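You operate a simulated robot arm through the tools that you are given. There is no shell and no other tool.

Carry out the task below with a simulated robot arm. There is one attempt and no reset: what you move stays moved.

Task
Press the plate on the press bed flat in one stroke.
Fine: bed slid in for the stroke; set the stop dial as its sign says; slide the bed out again and put the plate in the cream tray. Where these are worked on the way, their far stop is far enough and under half their travel is too little: press bed.

Only the result counts: the job must be done as asked and must still hold three seconds after the hand-in. Knocking over, shifting, dropping, spilling or breaking anything else fails it.

Robot
A 7-joint arm with a two-finger parallel gripper, fixed in place. Base frame: the origin is at the foot of the arm, x ahead of it, y to its left, z up; the work surface is at about z = 863. Lengths are in mm, angles in rad, forces in N, time in s.
Its first joint turns from -2.601 to 2.601 rad. Payload 3.43 kg.
The tool frame sits at the grasp point between the pads (the TCP): z along the fingers, y along the line on which they close. The tips reach 30 mm beyond it. The gripper opens to 94 mm. The fingers are 28 mm wide and 10 mm thick; the gripper's body (50 by 96 mm) begins 55 mm behind the TCP.
Orientation is told as [roll, pitch, yaw] about the base's x, y, z axes, in that order, counted from this pose: with the fingers straight down and closing along the base's y, the tool's x points along the base's -x, its y along +y and its z along -z.

Tools
- The arm moves only by the tool move_arm. Its argument "commands" is a list that holds one entry, the list of rows, each a list of 7 numbers: the opening, from 0 (shut) to 1 (fully open), then the shift along the base's x, y, z in mm, then the turn, a rotation vector about the base's x, y, z in rad. In form: [[[grip, tx, ty, tz, ax, ay, az], ...]]. A call has 1 to 20 rows; each row shifts and turns the commanded pose from where the row before left it. A row lasts 0.2 s, in which the tool goes at most 50 mm and 0.15 rad; a call with a longer step from one row to the next is refused whole, and so is a gripper value outside its range. A pose out of reach is approached as far as the arm can. The call stops where the force on the tool passes 60 N (or 10 N more than at its start, if that is more) or the arm is blocked; 0.2 s more then pass. The fingers move at their own pace (about 45 mm/s each) and stop on an object; they squeeze with about 30 N. The grip force told is the motor's: it shows also when the fingers shut on nothing. Time passes only in rows, and 0.2 s behind the last, so rows that do not move let the fingers close. The reply holds the time, the measured pose of the TCP, the force on the tool along the base axes, the opening and the grip force, in the units named above and with some noise, with the torque about the TCP (base axes, N m) and any sound that the robot's microphone picked up, and new pictures: "views" is both (left out), scene, wrist or none.
- Cameras (640 x 400 px; columns grow to the right, rows downward): "scene" is fixed at [49.6, 648.4, 1625.9]; the picture's right is [0.54, -0.84, 0.00], its down [-0.71, -0.45, -0.55] and it looks along [0.46, 0.29, -0.84] (base axes); focal length 332 px, centre (320, 200). "wrist" rides on the gripper at [76, 14, -103] in the tool frame; the picture's right is [-0.18, 0.98, 0.00], its down [-0.75, -0.14, -0.64] and it looks along [-0.63, -0.12, 0.77] (tool axes); focal length 243 px, centre (320, 200). There is no depth. A picture from a camera that has moved, and an enlarged one, comes with that camera's place and axes in the base frame and with its lens.
- enlarge(camera, box): a new picture of the part [left, top, right, bottom] of that camera's present view, enlarged. The clock stands still meanwhile.
- close_job(): hands the job in; it is judged then, once.

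Places have to be worked out from the pictures, the camera data and where the tool is seen. Open the gripper and draw the arm clear of the work before you hand the job in, unless the task says otherwise.

The tools are called as name(argument=value, ...) on one line, values as JSON. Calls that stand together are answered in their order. move_arm: Moves the arm, as the interface text tells. Its arguments: {"type":"object","properties":{"commands":{"type":"array","items":{"type":"array","items":{"type":"array","items":{"type":"number"}}}},"views":{"type":"string","enum":["both","scene","wrist","none"]}},"required":["commands"]} The other tools are called the same way: enlarge (camera, box) takes an enlarged picture of a part of a camera's view; close_job () hands the job in.

At the start:

```text
time: 0.0
ee_pos: [495.7, 852.9, 1197.0]
ee_rot: [-0.002, -0.001, 0.001]
contact_force: [-0.4, 0.1, 0.1]
torque: [-0.01, -0.02, 0.0]
opening: 93.8
grip_force: 0.1
```

scene: 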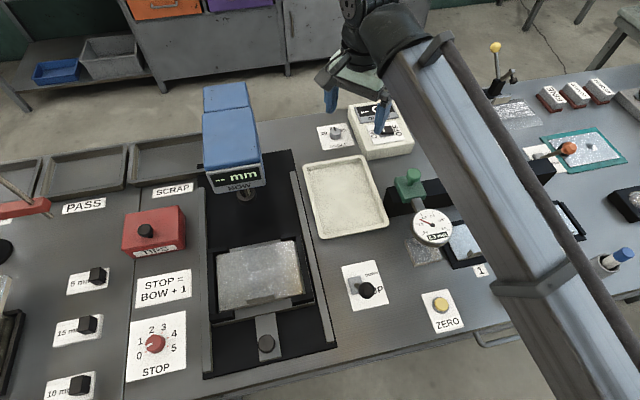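
wrist: 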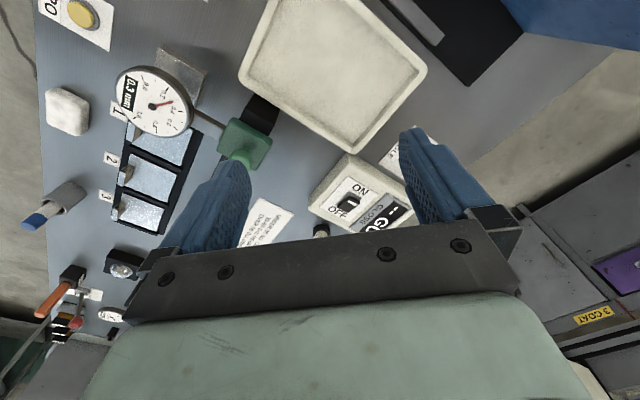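

I'll begin by looking closely at the press area, its signs and controls.

enlarge(camera="scene", box=[120, 200, 340, 390])

enlarge(camera="scene", box=[180, 70, 340, 220])

enlarge(camera="scene", box=[300, 90, 500, 340])

```text
2.11 times, centred on (230, 295) of scene
camera zoom: at [49.6, 648.4, 1625.9], right [0.54, -0.84, 0.0], down [-0.71, -0.45, -0.55], along [0.46, 0.29, -0.84], focal length 700 px, centre (510, 0)
```

zoom: 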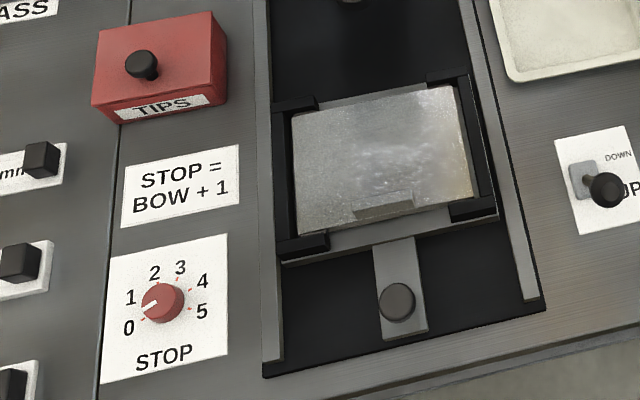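

```text
2.67 times, centred on (260, 145) of scene
camera zoom: at [49.6, 648.4, 1625.9], right [0.54, -0.84, 0.0], down [-0.71, -0.45, -0.55], along [0.46, 0.29, -0.84], focal length 886 px, centre (480, 347)
```

zoom: 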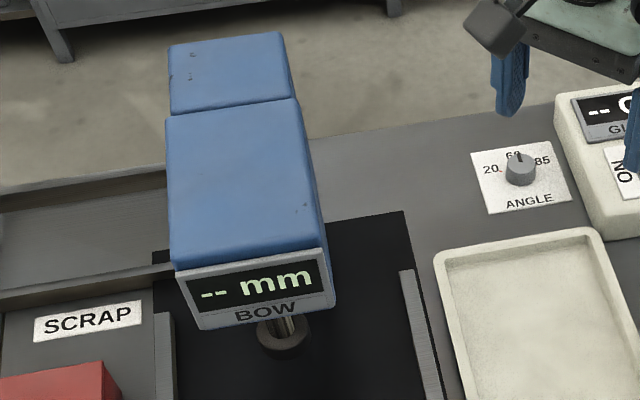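

```text
1.60 times, centred on (400, 215) of scene
camera zoom: at [49.6, 648.4, 1625.9], right [0.54, -0.84, 0.0], down [-0.71, -0.45, -0.55], along [0.46, 0.29, -0.84], focal length 532 px, centre (192, 176)
```

zoom: 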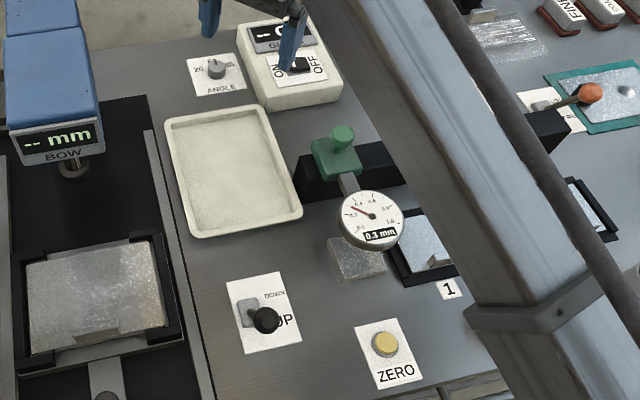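

The press has a "BOW" display (blank with the bed out), a STOP dial whose sign says STOP = BOW + 1, an UP/DOWN lever, and a bed with a knob. I'll move the arm high to look at the bed from above with the wrist camera.

move_arm(commands=[[[1, -44, 0, 0, 0, 0, 0], [1, -44, 0, 0, 0, 0, 0], [1, -44, 0, 0, 0, 0, 0], [1, -44, 0, 0, 0, 0, 0], [1, -44, 0, 0, 0, 0, 0], [1, -44, 0, 0, 0, 0, 0], [1, -44, 0, 0, 0, 0, 0], [1, -44, 0, 0, 0, 0, 0], [1, -44, 0, 0, 0, 0, 0], [1, -44, 0, 0, 0, 0, 0]]])

```text
time: 2.2
ee_pos: [56.1, 853.2, 1196.8]
ee_rot: [-0.001, -0.001, 0.0]
contact_force: [1.0, 0.2, -0.4]
torque: [0.05, 0.01, 0.0]
opening: 94.3
grip_force: 0.1
camera wrist: at [-18.9, 866.8, 1299.7], right [0.18, 0.98, 0.0], down [0.75, -0.14, 0.64], along [0.63, -0.12, -0.77], focal length 243 px, centre (320, 200)
```

scene: 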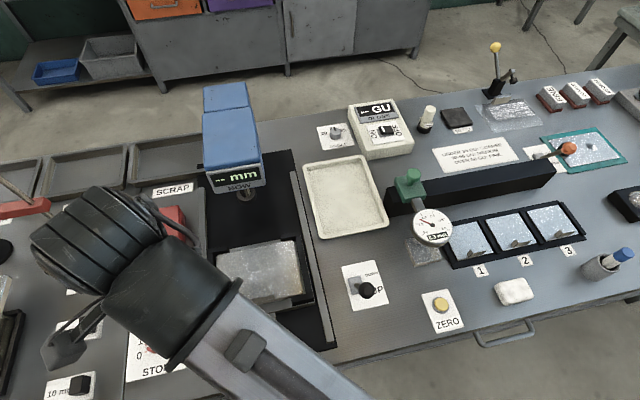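
wrist: 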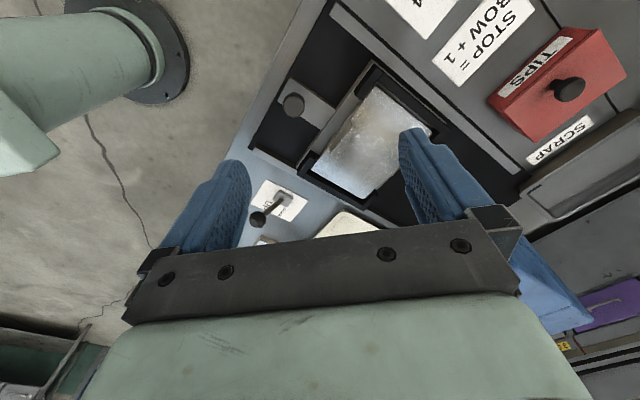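

The wrist camera now sees the bed, its knob and the lever. I'll enlarge those.

enlarge(camera="wrist", box=[240, 40, 480, 240])

enlarge(camera="scene", box=[330, 80, 640, 340])

enlarge(camera="scene", box=[325, 245, 425, 325])

```text
2.00 times, centred on (360, 140) of wrist
camera zoom: at [-18.9, 866.8, 1299.7], right [0.18, 0.98, 0.0], down [0.75, -0.14, 0.64], along [0.63, -0.12, -0.77], focal length 485 px, centre (240, 320)
```

zoom: 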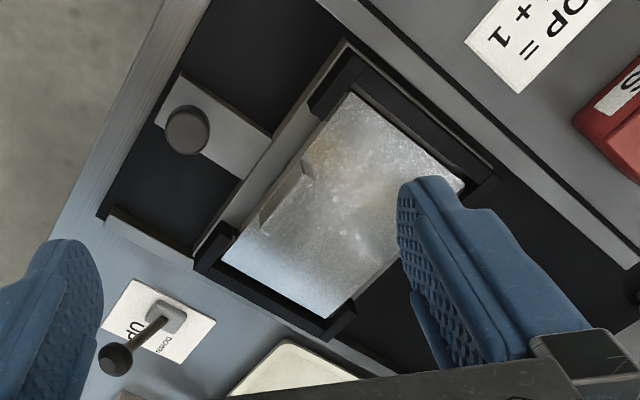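

```text
1.54 times, centred on (485, 210) of scene
camera zoom: at [49.6, 648.4, 1625.9], right [0.54, -0.84, 0.0], down [-0.71, -0.45, -0.55], along [0.46, 0.29, -0.84], focal length 511 px, centre (66, 185)
```

zoom: 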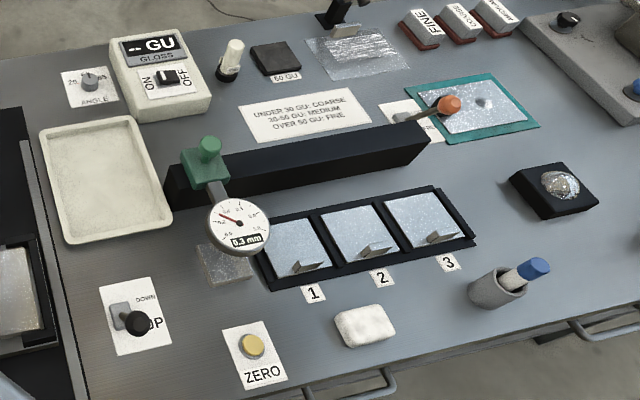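

```text
5.00 times, centred on (375, 285) of scene
camera zoom: at [49.6, 648.4, 1625.9], right [0.54, -0.84, 0.0], down [-0.71, -0.45, -0.55], along [0.46, 0.29, -0.84], focal length 1662 px, centre (45, -225)
```

zoom: 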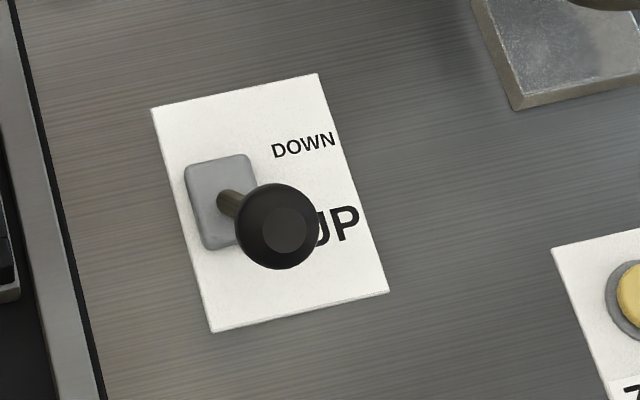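

The plate carries an upright grip tab parallel to its near edge, and the lever now leans to UP. I'll turn the tool by about -50° so the fingers would close along the bed's slide direction, and check whether the arm can reach that yaw.

move_arm(commands=[[[1, 0, 0, 0, 0, 0, -0.1443], [1, 0, 0, 0, 0, 0, -0.1443], [1, 0, 0, 0, 0, 0, -0.1443], [1, 0, 0, 0, 0, 0, -0.1443], [1, 0, 0, 0, 0, 0, -0.1443], [1, 0, 0, 0, 0, 0, -0.1443]]])

```text
time: 3.6
ee_pos: [56.3, 854.0, 1197.5]
ee_rot: [0.0, -0.001, -0.869]
contact_force: [-0.3, 0.3, -0.2]
torque: [0.03, 0.03, -0.02]
opening: 94.1
grip_force: 0.0
camera wrist: at [18.8, 921.2, 1299.9], right [0.87, 0.49, 0.0], down [0.38, -0.67, 0.64], along [0.32, -0.56, -0.77], focal length 243 px, centre (320, 200)
```

scene: 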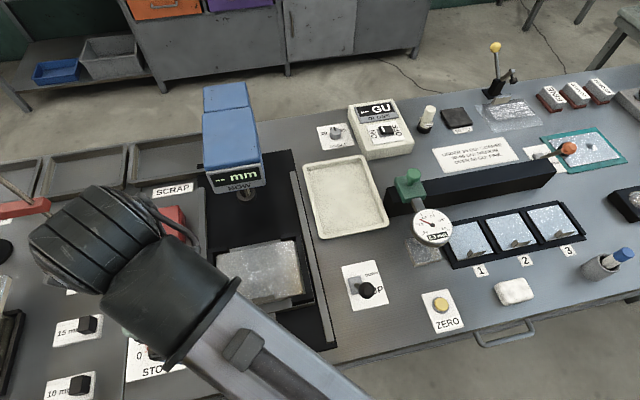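
wrist: 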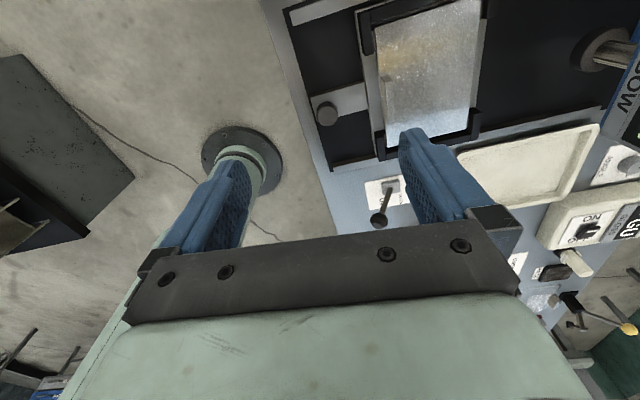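

The yaw is reachable. I'll enlarge the bed and knob in this aligned view to measure them.

enlarge(camera="wrist", box=[280, 0, 500, 140])

enlarge(camera="scene", box=[190, 150, 340, 300])

```text
2.86 times, centred on (390, 70) of wrist
camera zoom: at [18.8, 921.2, 1299.9], right [0.87, 0.49, 0.0], down [0.38, -0.67, 0.64], along [0.32, -0.56, -0.77], focal length 693 px, centre (120, 571)
```

zoom: 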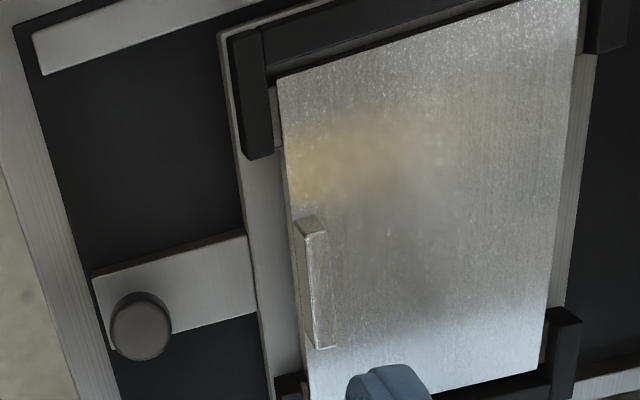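

```text
2.67 times, centred on (265, 225) of scene
camera zoom: at [49.6, 648.4, 1625.9], right [0.54, -0.84, 0.0], down [-0.71, -0.45, -0.55], along [0.46, 0.29, -0.84], focal length 886 px, centre (467, 133)
```

zoom: 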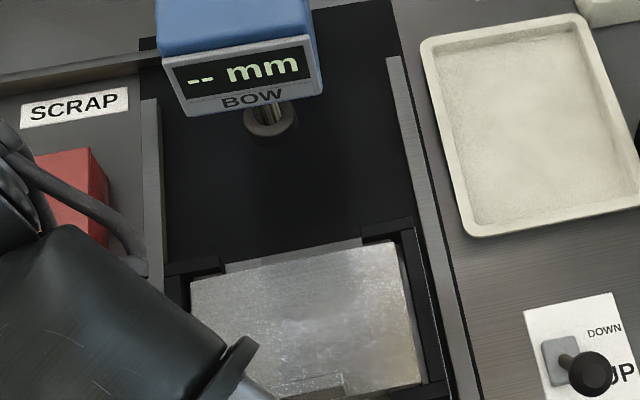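

Measuring the edges in both views gives a slide direction of about 45° in the base frame, and puts the knob near (100, 801) with its top at about z 910. I'll align the yaw to this and move to hover above the knob.

move_arm(commands=[[[0.8, 7.3, -8.8, -30, 0, 0, 0.02], [0.8, 7.3, -8.8, -30, 0, 0, 0.02], [0.8, 7.3, -8.8, -30, 0, 0, 0.02], [0.8, 7.3, -8.8, -30, 0, 0, 0.02], [0.8, 7.3, -8.8, -30, 0, 0, 0], [0.8, 7.3, -8.8, -30, 0, 0, 0]]])

```text
time: 5.0
ee_pos: [102.3, 799.8, 1016.7]
ee_rot: [0.0, 0.0, -0.787]
contact_force: [-0.1, 0.5, -0.4]
torque: [0.0, -0.01, 0.03]
opening: 75.4
grip_force: 0.1
camera wrist: at [58.3, 863.8, 1119.3], right [0.83, 0.56, 0.0], down [0.43, -0.63, 0.64], along [0.36, -0.53, -0.77], focal length 243 px, centre (320, 200)
```

scene: 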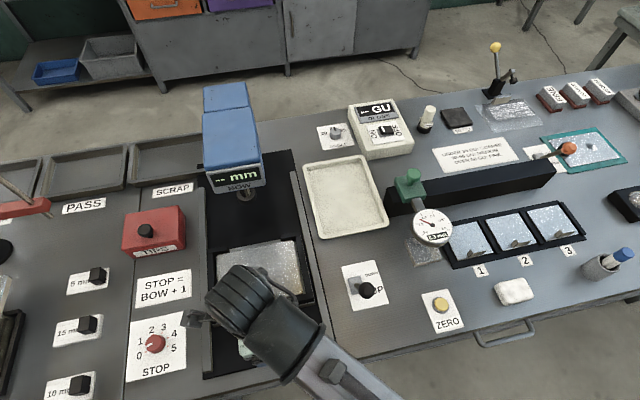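
wrist: 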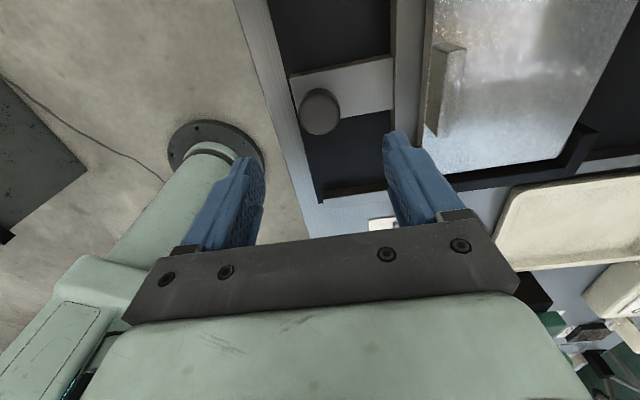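

The knob lies right under the tool, its top near z 909. I'll descend around it with the fingers partly closed.

move_arm(commands=[[[0.6, 0, 0, -20, 0, 0, 0], [0.6, 0, 0, -20, 0, 0, 0], [0.6, 0, 0, -20, 0, 0, 0], [0.6, 0, 0, -20, 0, 0, 0], [0.6, 0, 0, -10, 0, 0, 0]]])

```text
time: 6.2
ee_pos: [100.6, 801.4, 926.7]
ee_rot: [0.001, -0.002, -0.785]
contact_force: [0.8, 0.0, -0.1]
torque: [0.02, 0.03, -0.01]
opening: 56.5
grip_force: 0.0
camera wrist: at [57.6, 864.3, 1030.1], right [0.83, 0.56, 0.0], down [0.43, -0.63, 0.64], along [0.36, -0.53, -0.77], focal length 243 px, centre (320, 200)
```

scene: 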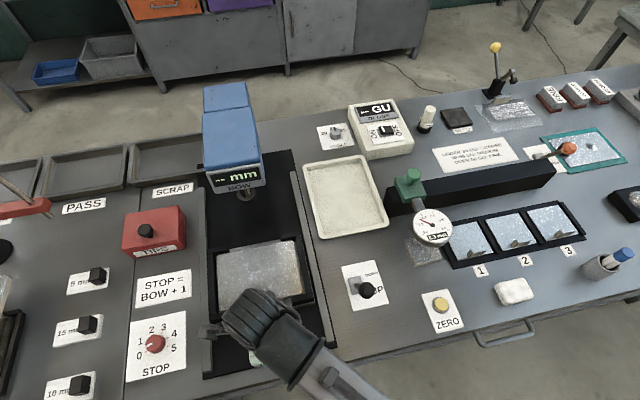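
wrist: 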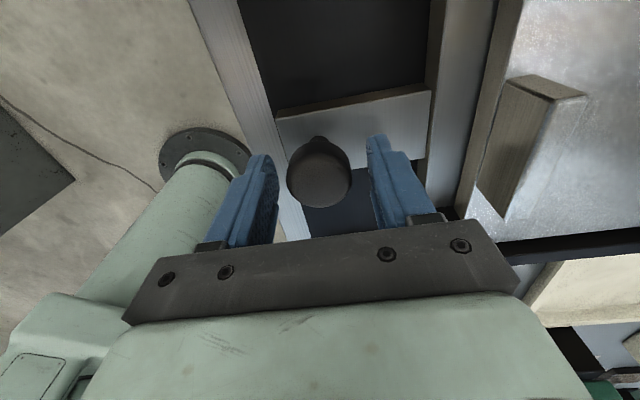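

The fingers straddle the knob; I'll enlarge to judge the depth.

enlarge(camera="wrist", box=[220, 80, 460, 240])

```text
2.50 times, centred on (340, 160) of wrist
camera zoom: at [57.6, 864.3, 1030.1], right [0.83, 0.56, 0.0], down [0.43, -0.63, 0.64], along [0.36, -0.53, -0.77], focal length 606 px, centre (270, 300)
```

zoom: 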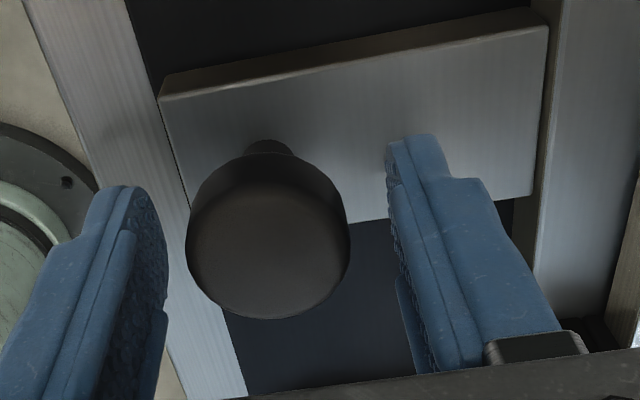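

The tips reach about 20 mm below the knob's top and just above the tab. I'll push the bed in along its rails with the near finger, first a part of the way.

move_arm(commands=[[[0.55, 8, 8, 0, 0, 0, 0], [0.55, 8, 8, 0, 0, 0, 0], [0.55, 8, 8, 0, 0, 0, 0], [0.55, 8, 8, 0, 0, 0, 0], [0.55, 8, 8, 0, 0, 0, 0], [0.55, 8, 8, 0, 0, 0, 0]]])

```text
time: 7.6
ee_pos: [147.3, 849.1, 926.0]
ee_rot: [-0.001, -0.001, -0.786]
contact_force: [-1.0, 0.0, 0.2]
torque: [-0.01, 0.01, -0.01]
opening: 51.9
grip_force: 0.9
camera wrist: at [104.2, 912.8, 1029.6], right [0.83, 0.56, 0.0], down [0.43, -0.63, 0.64], along [0.36, -0.53, -0.77], focal length 243 px, centre (320, 200)
```

scene: 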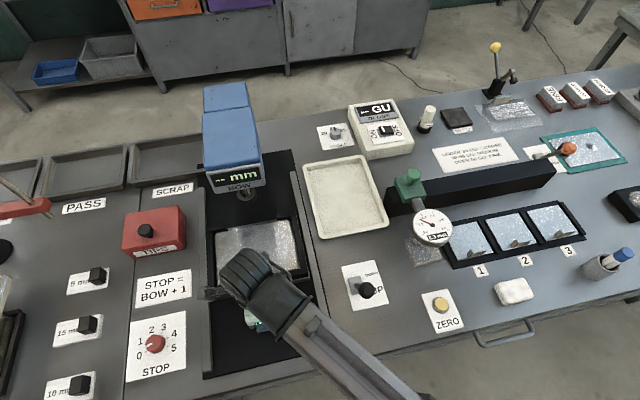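
wrist: 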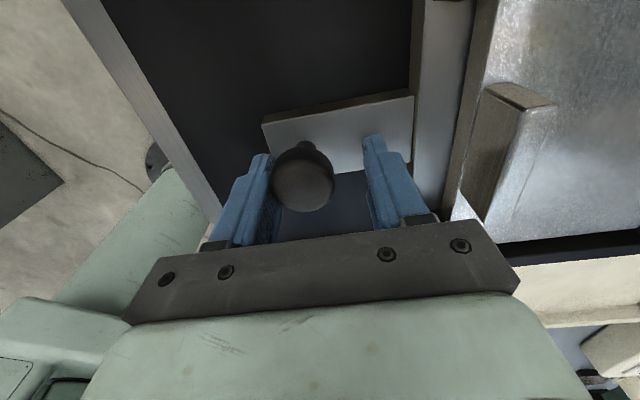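

The bed slides freely. I'll continue pushing in.

move_arm(commands=[[[0.55, 8, 8, 0, 0, 0, 0], [0.55, 8, 8, 0, 0, 0, 0], [0.55, 8, 8, 0, 0, 0, 0], [0.55, 8, 8, 0, 0, 0, 0], [0.55, 8, 8, 0, 0, 0, 0], [0.55, 8, 8, 0, 0, 0, 0]]])

```text
time: 9.0
ee_pos: [197.5, 897.3, 927.3]
ee_rot: [0.001, -0.001, -0.784]
contact_force: [-0.4, 0.0, -0.5]
torque: [-0.03, 0.0, -0.01]
opening: 52.1
grip_force: 0.3
camera wrist: at [154.0, 960.9, 1030.5], right [0.83, 0.56, 0.0], down [0.43, -0.63, 0.64], along [0.36, -0.53, -0.77], focal length 243 px, centre (320, 200)
```

scene: 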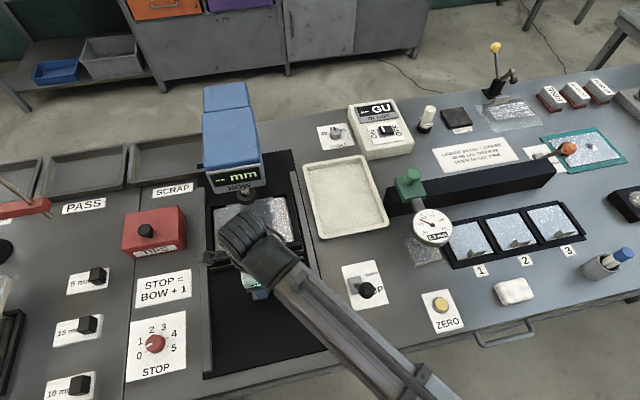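
wrist: 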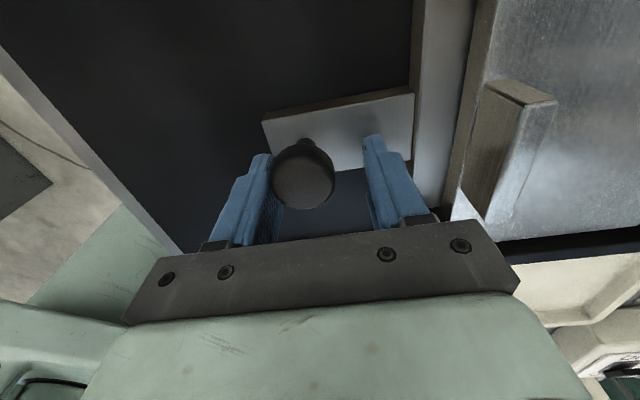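

The bed moves straight; about 55 mm more should bring the plate under the ram, with roughly 30–40 mm clearance to the press head. I'll push on gently.

move_arm(commands=[[[0.55, 6, 6, 0, 0, 0, 0], [0.55, 6, 6, 0, 0, 0, 0], [0.55, 6, 6, 0, 0, 0, 0], [0.55, 6, 6, 0, 0, 0, 0], [0.55, 6, 6, 0, 0, 0, 0]]])

```text
time: 10.2
ee_pos: [227.2, 924.5, 925.9]
ee_rot: [0.001, 0.0, -0.784]
contact_force: [-0.9, -0.7, 0.7]
torque: [0.0, 0.01, -0.02]
opening: 52.3
grip_force: 0.7
camera wrist: at [183.5, 989.5, 1029.8], right [0.83, 0.56, 0.0], down [0.43, -0.63, 0.64], along [0.36, -0.53, -0.77], focal length 243 px, centre (320, 200)
```

scene: 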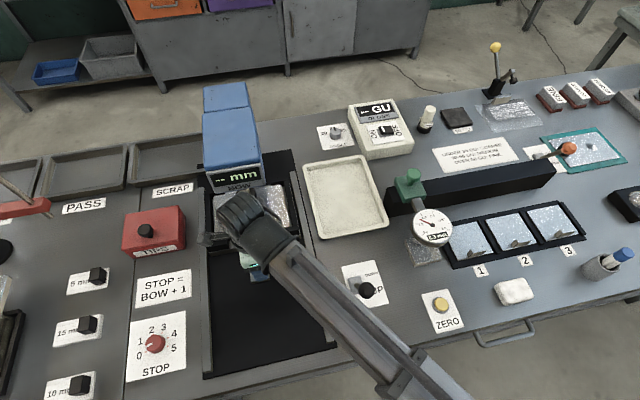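
wrist: 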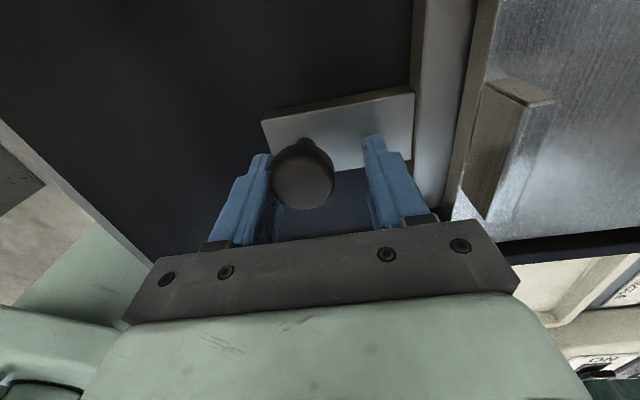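

Still free; I'll keep pushing slowly toward the far stop.

move_arm(commands=[[[0.55, 4, 4, 0, 0, 0, 0], [0.55, 4, 4, 0, 0, 0, 0], [0.55, 4, 4, 0, 0, 0, 0], [0.55, 4, 4, 0, 0, 0, 0], [0.55, 4, 4, 0, 0, 0, 0]]])

```text
time: 11.4
ee_pos: [245.6, 944.5, 927.9]
ee_rot: [-0.003, -0.001, -0.782]
contact_force: [-12.5, -14.7, 1.8]
torque: [-0.08, -0.05, 0.26]
opening: 62.8
grip_force: 10.1
camera wrist: at [202.2, 1008.8, 1030.0], right [0.82, 0.57, 0.0], down [0.44, -0.63, 0.64], along [0.36, -0.53, -0.77], focal length 243 px, centre (320, 200)
```

scene: 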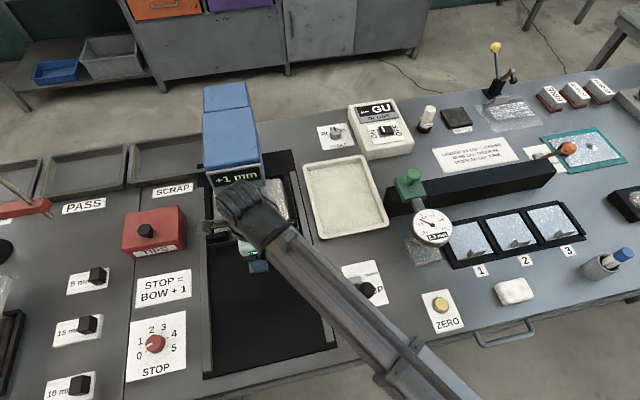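
wrist: 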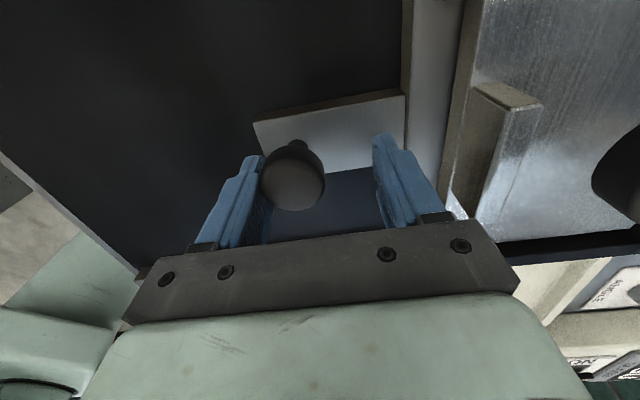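

The bed reached its far stop and the display now shows a value. I'll zoom on it.

enlarge(camera="scene", box=[195, 155, 285, 215])

enlarge(camera="scene", box=[125, 310, 195, 385])

```text
6.67 times, centred on (240, 185) of scene
camera zoom: at [49.6, 648.4, 1625.9], right [0.54, -0.84, 0.0], down [-0.71, -0.45, -0.55], along [0.46, 0.29, -0.84], focal length 2216 px, centre (853, 300)
```

zoom: 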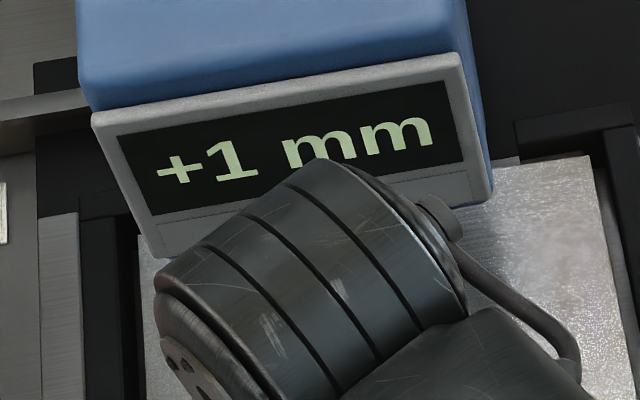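

```text
5.33 times, centred on (160, 348) of scene
camera zoom: at [49.6, 648.4, 1625.9], right [0.54, -0.84, 0.0], down [-0.71, -0.45, -0.55], along [0.46, 0.29, -0.84], focal length 1772 px, centre (1173, -587)
```

zoom: 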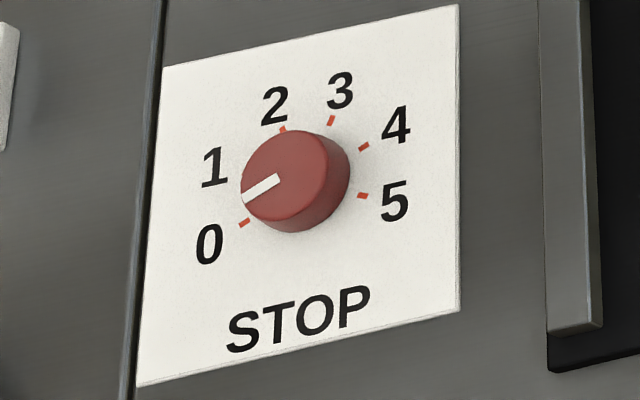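

BOW reads +1 mm, so STOP must be 2. The dial's pointer is now at 0. I'll back off the knob slightly, rise, and retreat from the press head.

move_arm(commands=[[[0.55, -3.5, -3.5, 0, 0, 0, 0], [0.55, -3.5, -3.5, 0, 0, 0, 0], [0.6, 0, 0, 15, 0, 0, 0], [0.6, 0, 0, 20, 0, 0, 0], [0.6, -10, -10, 20, 0, 0, 0], [0.6, -20, -20, 25, 0, 0, 0], [0.6, -30, -20, 25, 0, 0, 0], [0.6, -35, -10, 15, 0, 0, 0], [0.6, -35, 0, 10, 0, 0, 0], [0.6, -35, 10, 0, 0, 0, 0]]])

```text
time: 13.6
ee_pos: [75.1, 888.5, 1054.6]
ee_rot: [0.0, 0.0, -0.787]
contact_force: [-0.8, 0.6, -0.1]
torque: [-0.02, 0.04, 0.02]
opening: 56.2
grip_force: 0.1
camera wrist: at [31.7, 952.4, 1157.6], right [0.83, 0.56, 0.0], down [0.43, -0.63, 0.64], along [0.36, -0.53, -0.77], focal length 243 px, centre (320, 200)
```

scene: 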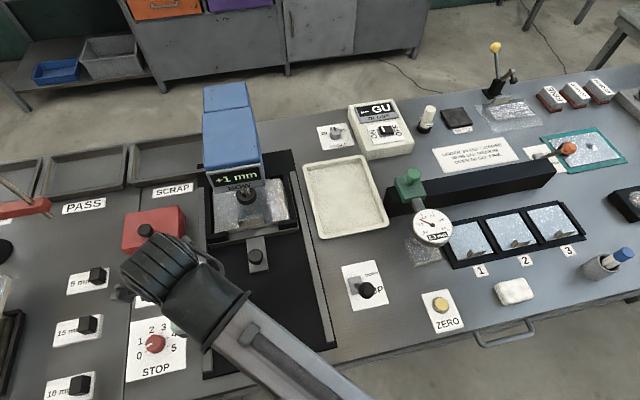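
wrist: 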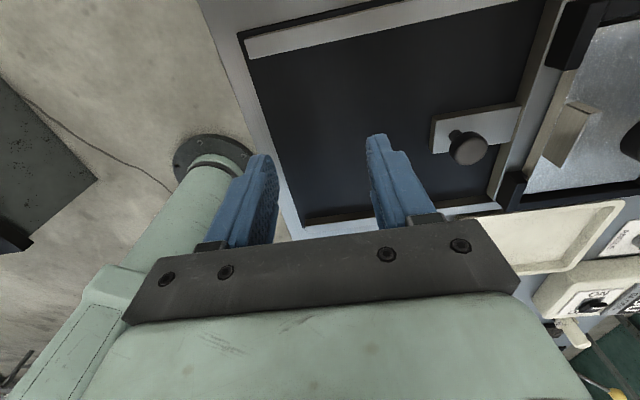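

The bed stays in and the display still shows +1. Before the dial, I'll test how far the wrist can turn clockwise here, since the dial needs about -88° of turn.

move_arm(commands=[[[0.6, -10, 4, 0, 0, 0, -0.15], [0.6, -10, 4, 0, 0, 0, -0.15], [0.6, -10, 4, 0, 0, 0, -0.15], [0.6, -10, 4, 0, 0, 0, -0.15], [0.6, -10, 4, 0, 0, 0, -0.15], [0.6, -10, 4, 0, 0, 0, -0.15], [0.6, -10, 4, 0, 0, 0, -0.15], [0.6, -10, 4, 0, 0, 0, -0.15], [0.6, -10, 4, 0, 0, 0, -0.15], [0.6, -10, 4, 0, 0, 0, -0.15]]])

```text
time: 15.8
ee_pos: [35.5, 907.6, 1057.1]
ee_rot: [0.0, 0.001, -1.424]
contact_force: [-0.5, 0.3, -0.2]
torque: [0.0, 0.02, 0.02]
opening: 56.3
grip_force: 0.0
out of reach, approached as far as the arm can: row 5, 6, 7, 8, 9, 10
camera wrist: at [39.0, 985.0, 1159.4], right [1.0, -0.04, 0.0], down [-0.03, -0.77, 0.64], along [-0.02, -0.64, -0.77], focal length 243 px, centre (320, 200)
```

scene: 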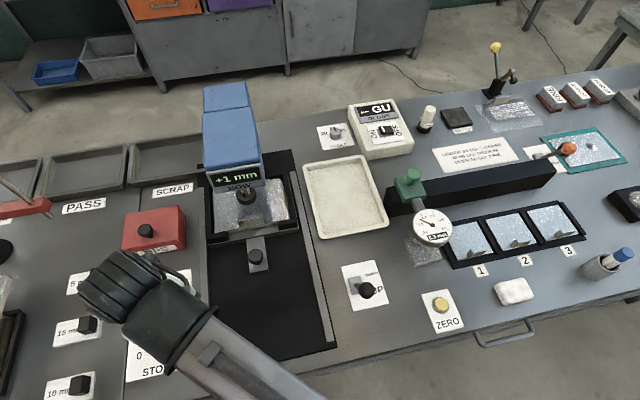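
wrist: 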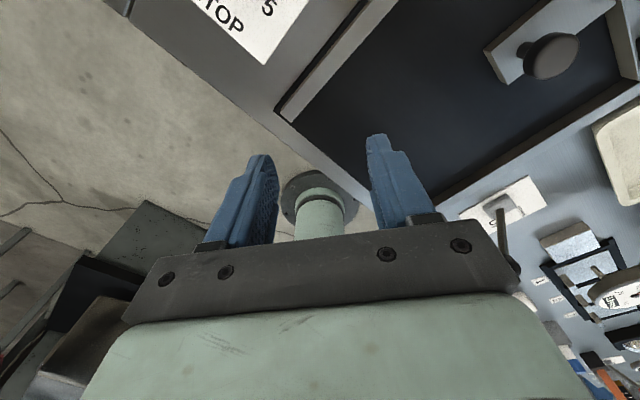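

The wrist yaw ends at about -1.42 here, so I'll start the dial turn from a positive yaw instead. I'll turn back and move toward the dial to see how the commanded pose behaves.

move_arm(commands=[[[0.6, -7, 3, 0, 0, 0, 0.15], [0.6, -7, 3, 0, 0, 0, 0.15], [0.6, -7, 3, 0, 0, 0, 0.15], [0.6, -7, 3, 0, 0, 0, 0.15], [0.6, -7, 3, 0, 0, 0, 0.15], [0.6, -7, 3, 0, 0, 0, 0.15], [0.6, -7, 3, 0, 0, 0, 0.15], [0.6, -7, 3, 0, 0, 0, 0.15]]])

```text
time: 17.6
ee_pos: [-21.5, 932.8, 1056.1]
ee_rot: [0.0, -0.001, -0.223]
contact_force: [-0.1, 0.2, -0.2]
torque: [-0.01, 0.02, -0.04]
opening: 56.3
grip_force: 0.1
camera wrist: at [-91.8, 962.8, 1159.5], right [0.4, 0.92, 0.0], down [0.7, -0.3, 0.64], along [0.59, -0.25, -0.77], focal length 243 px, centre (320, 200)
```

scene: 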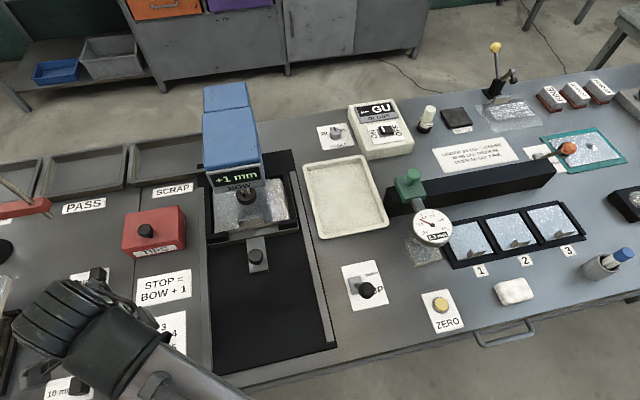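
wrist: 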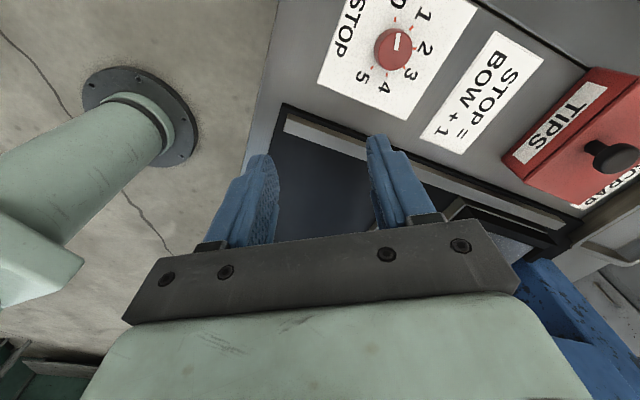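

The dial is well visible; my estimates from the two cameras agree at about (-31, 1010). I'll enlarge to read its pointer.

enlarge(camera="wrist", box=[300, 0, 500, 125])

```text
3.20 times, centred on (400, 62) of wrist
camera zoom: at [-91.8, 962.8, 1159.5], right [0.4, 0.92, 0.0], down [0.7, -0.3, 0.64], along [0.59, -0.25, -0.77], focal length 776 px, centre (64, 640)
```

zoom: 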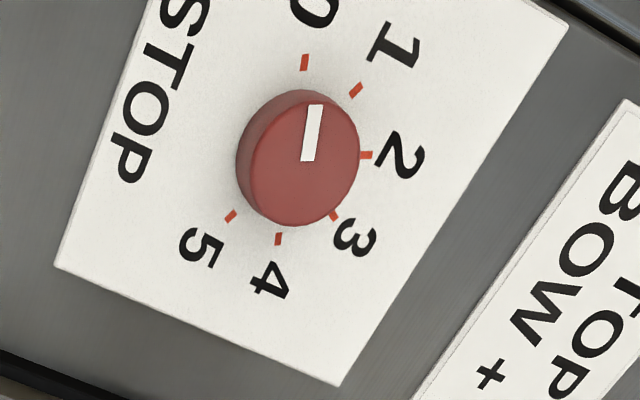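

The dial points exactly at 0 and its steps are 45° apart, so it needs -90°. Its centre is near (-25, 1013), a little beyond the nominal reach; I'll test how far the arm gets with the tool straight down above it.

move_arm(commands=[[[0.6, -0.5, 12, -14, 0, 0, 0.144], [0.6, -0.5, 12, -14, 0, 0, 0.144], [0.6, -0.5, 12, -14, 0, 0, 0.144], [0.6, -0.5, 12, -14, 0, 0, 0.144], [0.6, -0.5, 12, -14, 0, 0, 0.144], [0.6, -0.5, 12, -14, 0, 0, 0.144], [0.6, -0.5, 9, -12, 0, 0, 0.144]]])

```text
time: 19.2
ee_pos: [-23.1, 1011.7, 958.6]
ee_rot: [0.002, 0.0, 0.786]
contact_force: [-0.1, 0.2, 1.1]
torque: [0.01, -0.01, 0.0]
opening: 56.3
grip_force: 0.0
camera wrist: at [-87.1, 968.5, 1062.8], right [-0.57, 0.82, 0.0], down [0.63, 0.43, 0.64], along [0.53, 0.36, -0.77], focal length 243 px, centre (320, 200)
```

scene: 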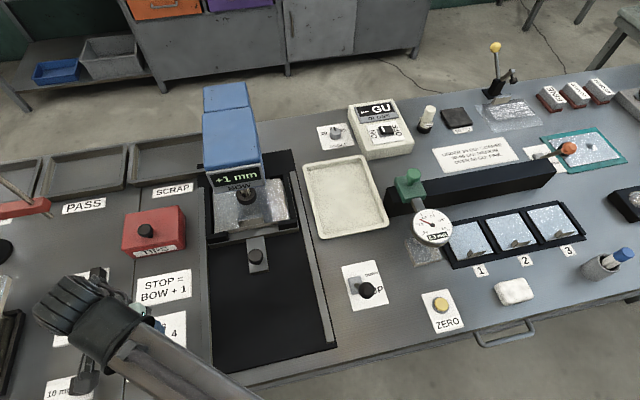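
wrist: 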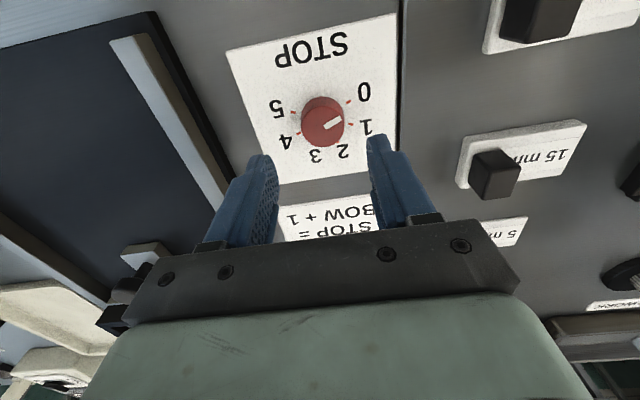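

The arm reaches here pointing straight down, with the dial nearly under the tool. I'll enlarge to refine the centring before descending.

enlarge(camera="wrist", box=[240, 70, 400, 190])

```text
3.33 times, centred on (320, 130) of wrist
camera zoom: at [-87.1, 968.5, 1062.8], right [-0.57, 0.82, 0.0], down [0.63, 0.43, 0.64], along [0.53, 0.36, -0.77], focal length 809 px, centre (320, 433)
```

zoom: 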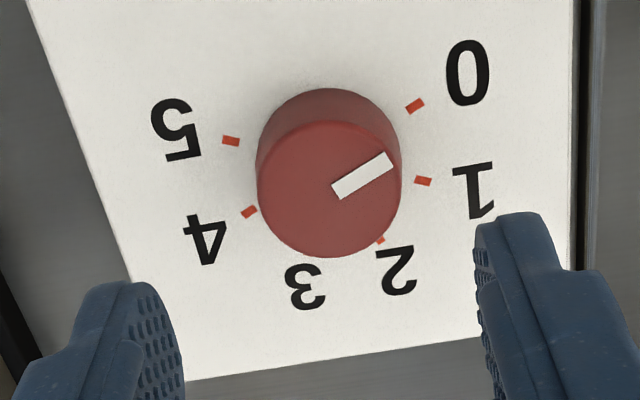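

The dial's centre is at about (-24.6, 1013.8), its top at z≈884. I'll correct by 2 mm and descend around it.

move_arm(commands=[[[0.6, -1.5, 2, -12, 0, 0, 0], [0.6, 0, 0, -15, 0, 0, 0], [0.6, 0, 0, -15, 0, 0, 0], [0.6, 0, 0, -10, 0, 0, 0], [0.6, 0, 0, -5, 0, 0, 0]]])

```text
time: 20.4
ee_pos: [-25.1, 1013.9, 902.0]
ee_rot: [0.0, 0.0, 0.785]
contact_force: [1.0, 0.1, -0.9]
torque: [0.01, -0.01, 0.0]
opening: 56.6
grip_force: 0.1
camera wrist: at [-89.1, 969.9, 1006.2], right [-0.56, 0.83, 0.0], down [0.63, 0.43, 0.64], along [0.53, 0.36, -0.77], focal length 243 px, centre (320, 200)
```

scene: 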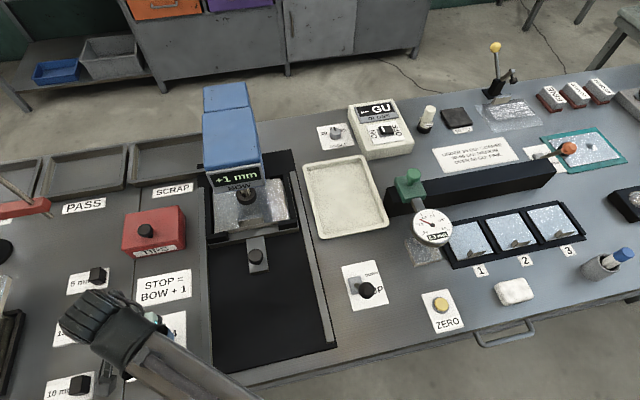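
wrist: 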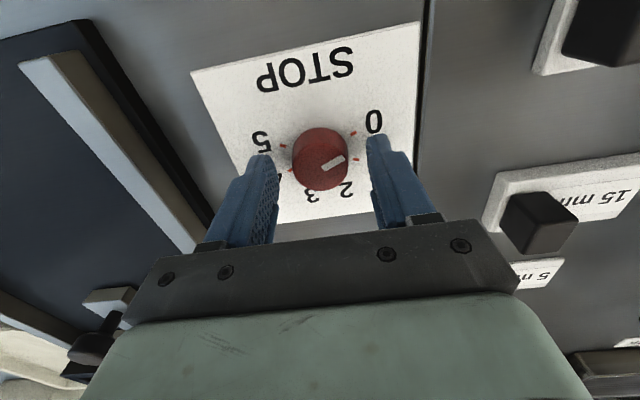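

The knob sits centred between the fingers. I'll lower 2 mm more and close on it.

move_arm(commands=[[[0.6, 0, 0, -2, 0, 0, 0], [0, 0, 0, 0, 0, 0, 0], [0, 0, 0, 0, 0, 0, 0], [0, 0, 0, 0, 0, 0, 0], [0, 0, 0, 0, 0, 0, 0]]])

```text
time: 21.6
ee_pos: [-25.7, 1014.2, 900.1]
ee_rot: [0.003, 0.001, 0.783]
contact_force: [-0.5, 0.9, 0.6]
torque: [-0.17, -0.16, -0.04]
opening: 35.6
grip_force: 45.1
camera wrist: at [-88.9, 970.1, 1004.4], right [-0.56, 0.83, 0.0], down [0.63, 0.43, 0.64], along [0.53, 0.36, -0.77], focal length 243 px, centre (320, 200)
```

scene: 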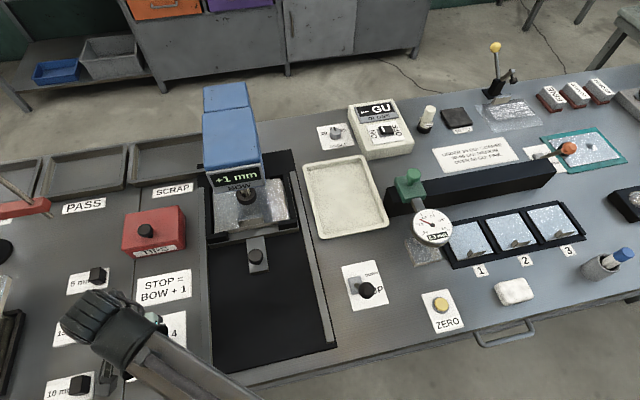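
wrist: 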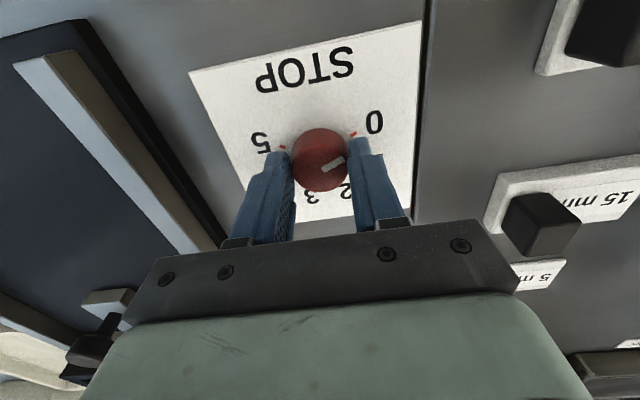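

Gripped, with hardly any side force. I'll turn the dial clockwise by the first 45°.

move_arm(commands=[[[0, 0, 0, 0, 0, 0, -0.0982], [0, 0, 0, 0, 0, 0, -0.0982], [0, 0, 0, 0, 0, 0, -0.0982], [0, 0, 0, 0, 0, 0, -0.0982], [0, 0, 0, 0, 0, 0, -0.0982], [0, 0, 0, 0, 0, 0, -0.0982], [0, 0, 0, 0, 0, 0, -0.0982], [0, 0, 0, 0, 0, 0, -0.0982]]])

```text
time: 23.4
ee_pos: [-26.1, 1015.0, 901.4]
ee_rot: [-0.001, 0.0, -0.004]
contact_force: [3.5, -15.8, -6.6]
torque: [0.07, 0.63, 0.01]
opening: 35.2
grip_force: 45.1
camera wrist: at [-101.2, 1029.1, 1004.4], right [0.19, 0.98, 0.0], down [0.75, -0.14, 0.64], along [0.63, -0.12, -0.77], focal length 243 px, centre (320, 200)
```

scene: 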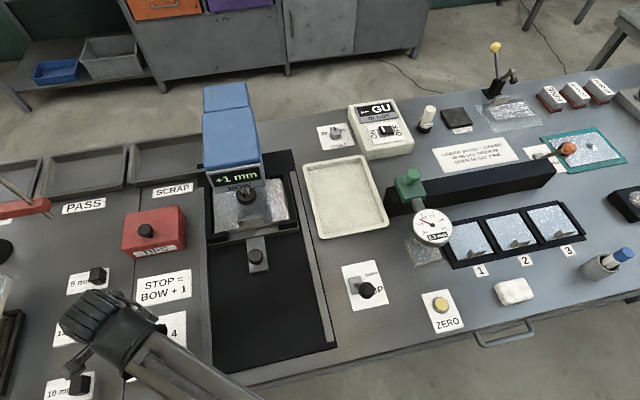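
wrist: 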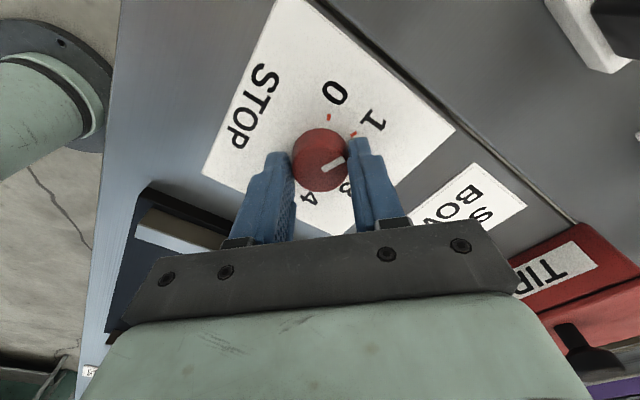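

The dial follows the gripper (pointer fixed in view). I'll turn the second 45°, easing 1 mm in y to relieve the side load.

move_arm(commands=[[[0, 0, -0.5, 0, 0, 0, -0.0982], [0, 0, -0.5, 0, 0, 0, -0.0982], [0, 0, 0, 0, 0, 0, -0.0982], [0, 0, 0, 0, 0, 0, -0.0982], [0, 0, 0, 0, 0, 0, -0.0982], [0, 0, 0, 0, 0, 0, -0.0982], [0, 0, 0, 0, 0, 0, -0.0982], [0, 0, 0, 0, 0, 0, -0.0982]]])

enlarge(camera="wrist", box=[240, 70, 400, 190])

```text
time: 25.2
ee_pos: [-25.3, 1015.4, 901.5]
ee_rot: [0.001, 0.001, -0.79]
contact_force: [-3.2, 5.9, -3.2]
torque: [-0.35, -0.43, 0.03]
opening: 35.8
grip_force: 45.6
camera wrist: at [-68.3, 1078.9, 1004.5], right [0.83, 0.56, 0.0], down [0.43, -0.64, 0.64], along [0.36, -0.53, -0.77], focal length 243 px, centre (320, 200)
```

scene: 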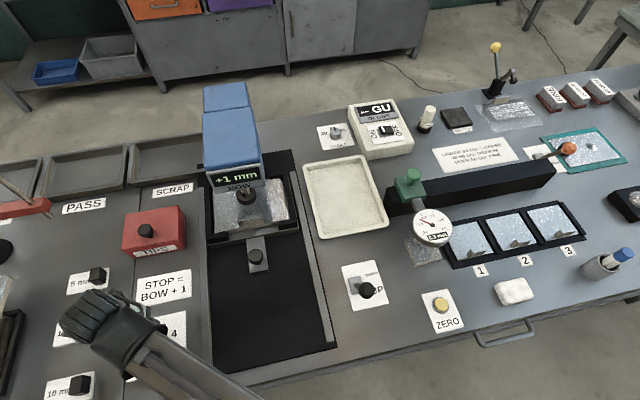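
wrist: 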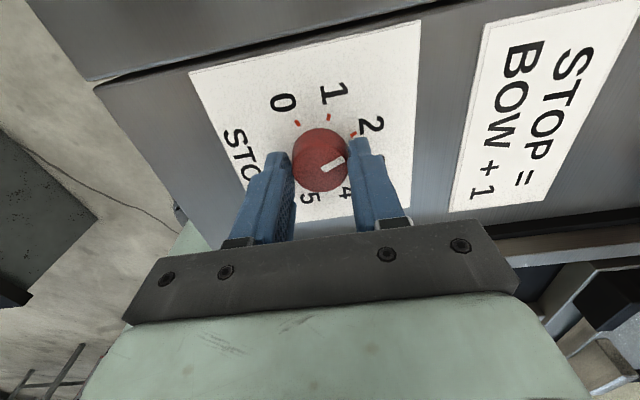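

```text
3.33 times, centred on (320, 130) of wrist
camera zoom: at [-68.3, 1078.9, 1004.5], right [0.83, 0.56, 0.0], down [0.43, -0.64, 0.64], along [0.36, -0.53, -0.77], focal length 809 px, centre (320, 433)
```

zoom: 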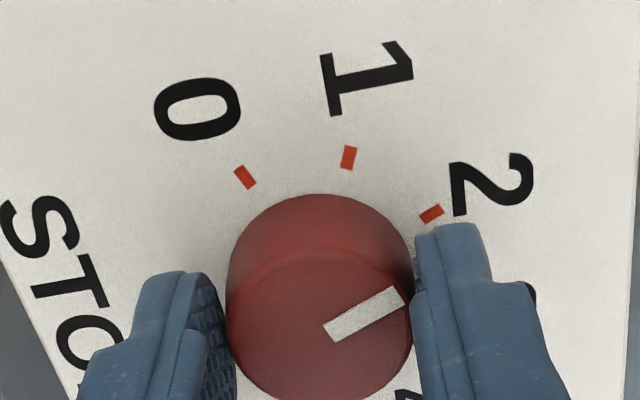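

The pointer is now lined up with tick 2. I'll open the fingers and rise straight up, then check.

move_arm(commands=[[[0.6, 0, 0, 0, 0, 0, 0], [0.6, 0, 0, 0, 0, 0, 0], [0.6, 0, 0, 0, 0, 0, 0], [0.6, 0, 0, 20, 0, 0, 0], [0.6, 0, 0, 30, 0, 0, 0], [0.6, 0, -10, 40, 0, 0, 0], [0.6, 0, -20, 40, 0, 0, 0], [0.6, 0, -30, 30, 0, 0, 0]]])

enlarge(camera="wrist", box=[220, 0, 420, 150])

```text
time: 27.0
ee_pos: [-26.8, 953.5, 1061.2]
ee_rot: [-0.001, -0.001, -0.79]
contact_force: [-0.4, 0.7, -1.0]
torque: [-0.04, 0.02, 0.0]
opening: 56.5
grip_force: 0.1
camera wrist: at [-69.4, 1018.3, 1164.4], right [0.83, 0.56, 0.0], down [0.43, -0.63, 0.64], along [0.36, -0.53, -0.77], focal length 243 px, centre (320, 200)
```

scene: 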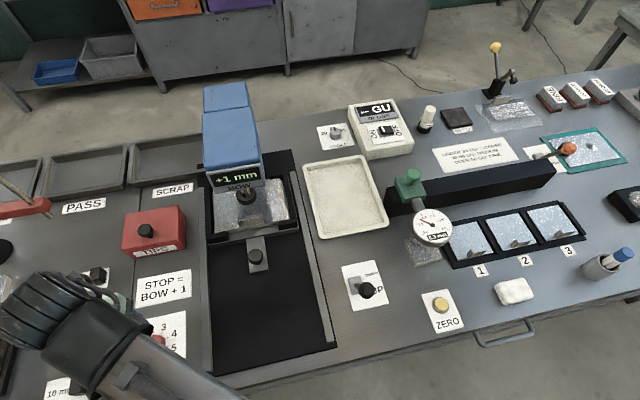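
wrist: 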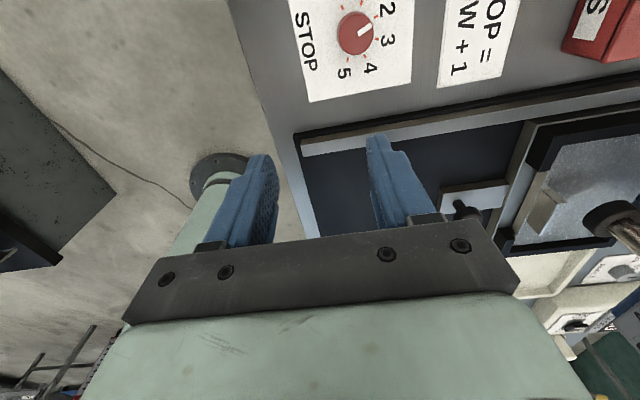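

```text
2.67 times, centred on (320, 75) of wrist
camera zoom: at [-69.4, 1018.3, 1164.4], right [0.83, 0.56, 0.0], down [0.43, -0.63, 0.64], along [0.36, -0.53, -0.77], focal length 647 px, centre (320, 533)
```

zoom: 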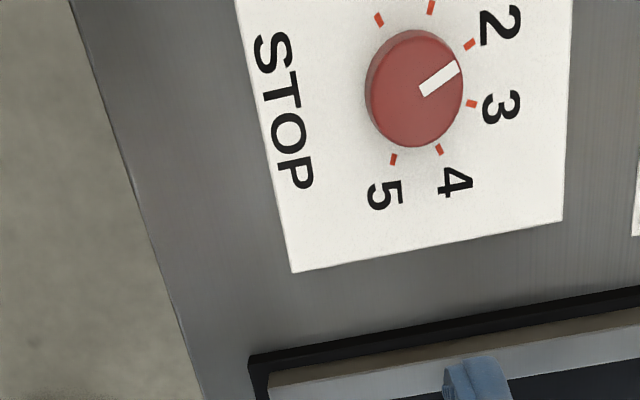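

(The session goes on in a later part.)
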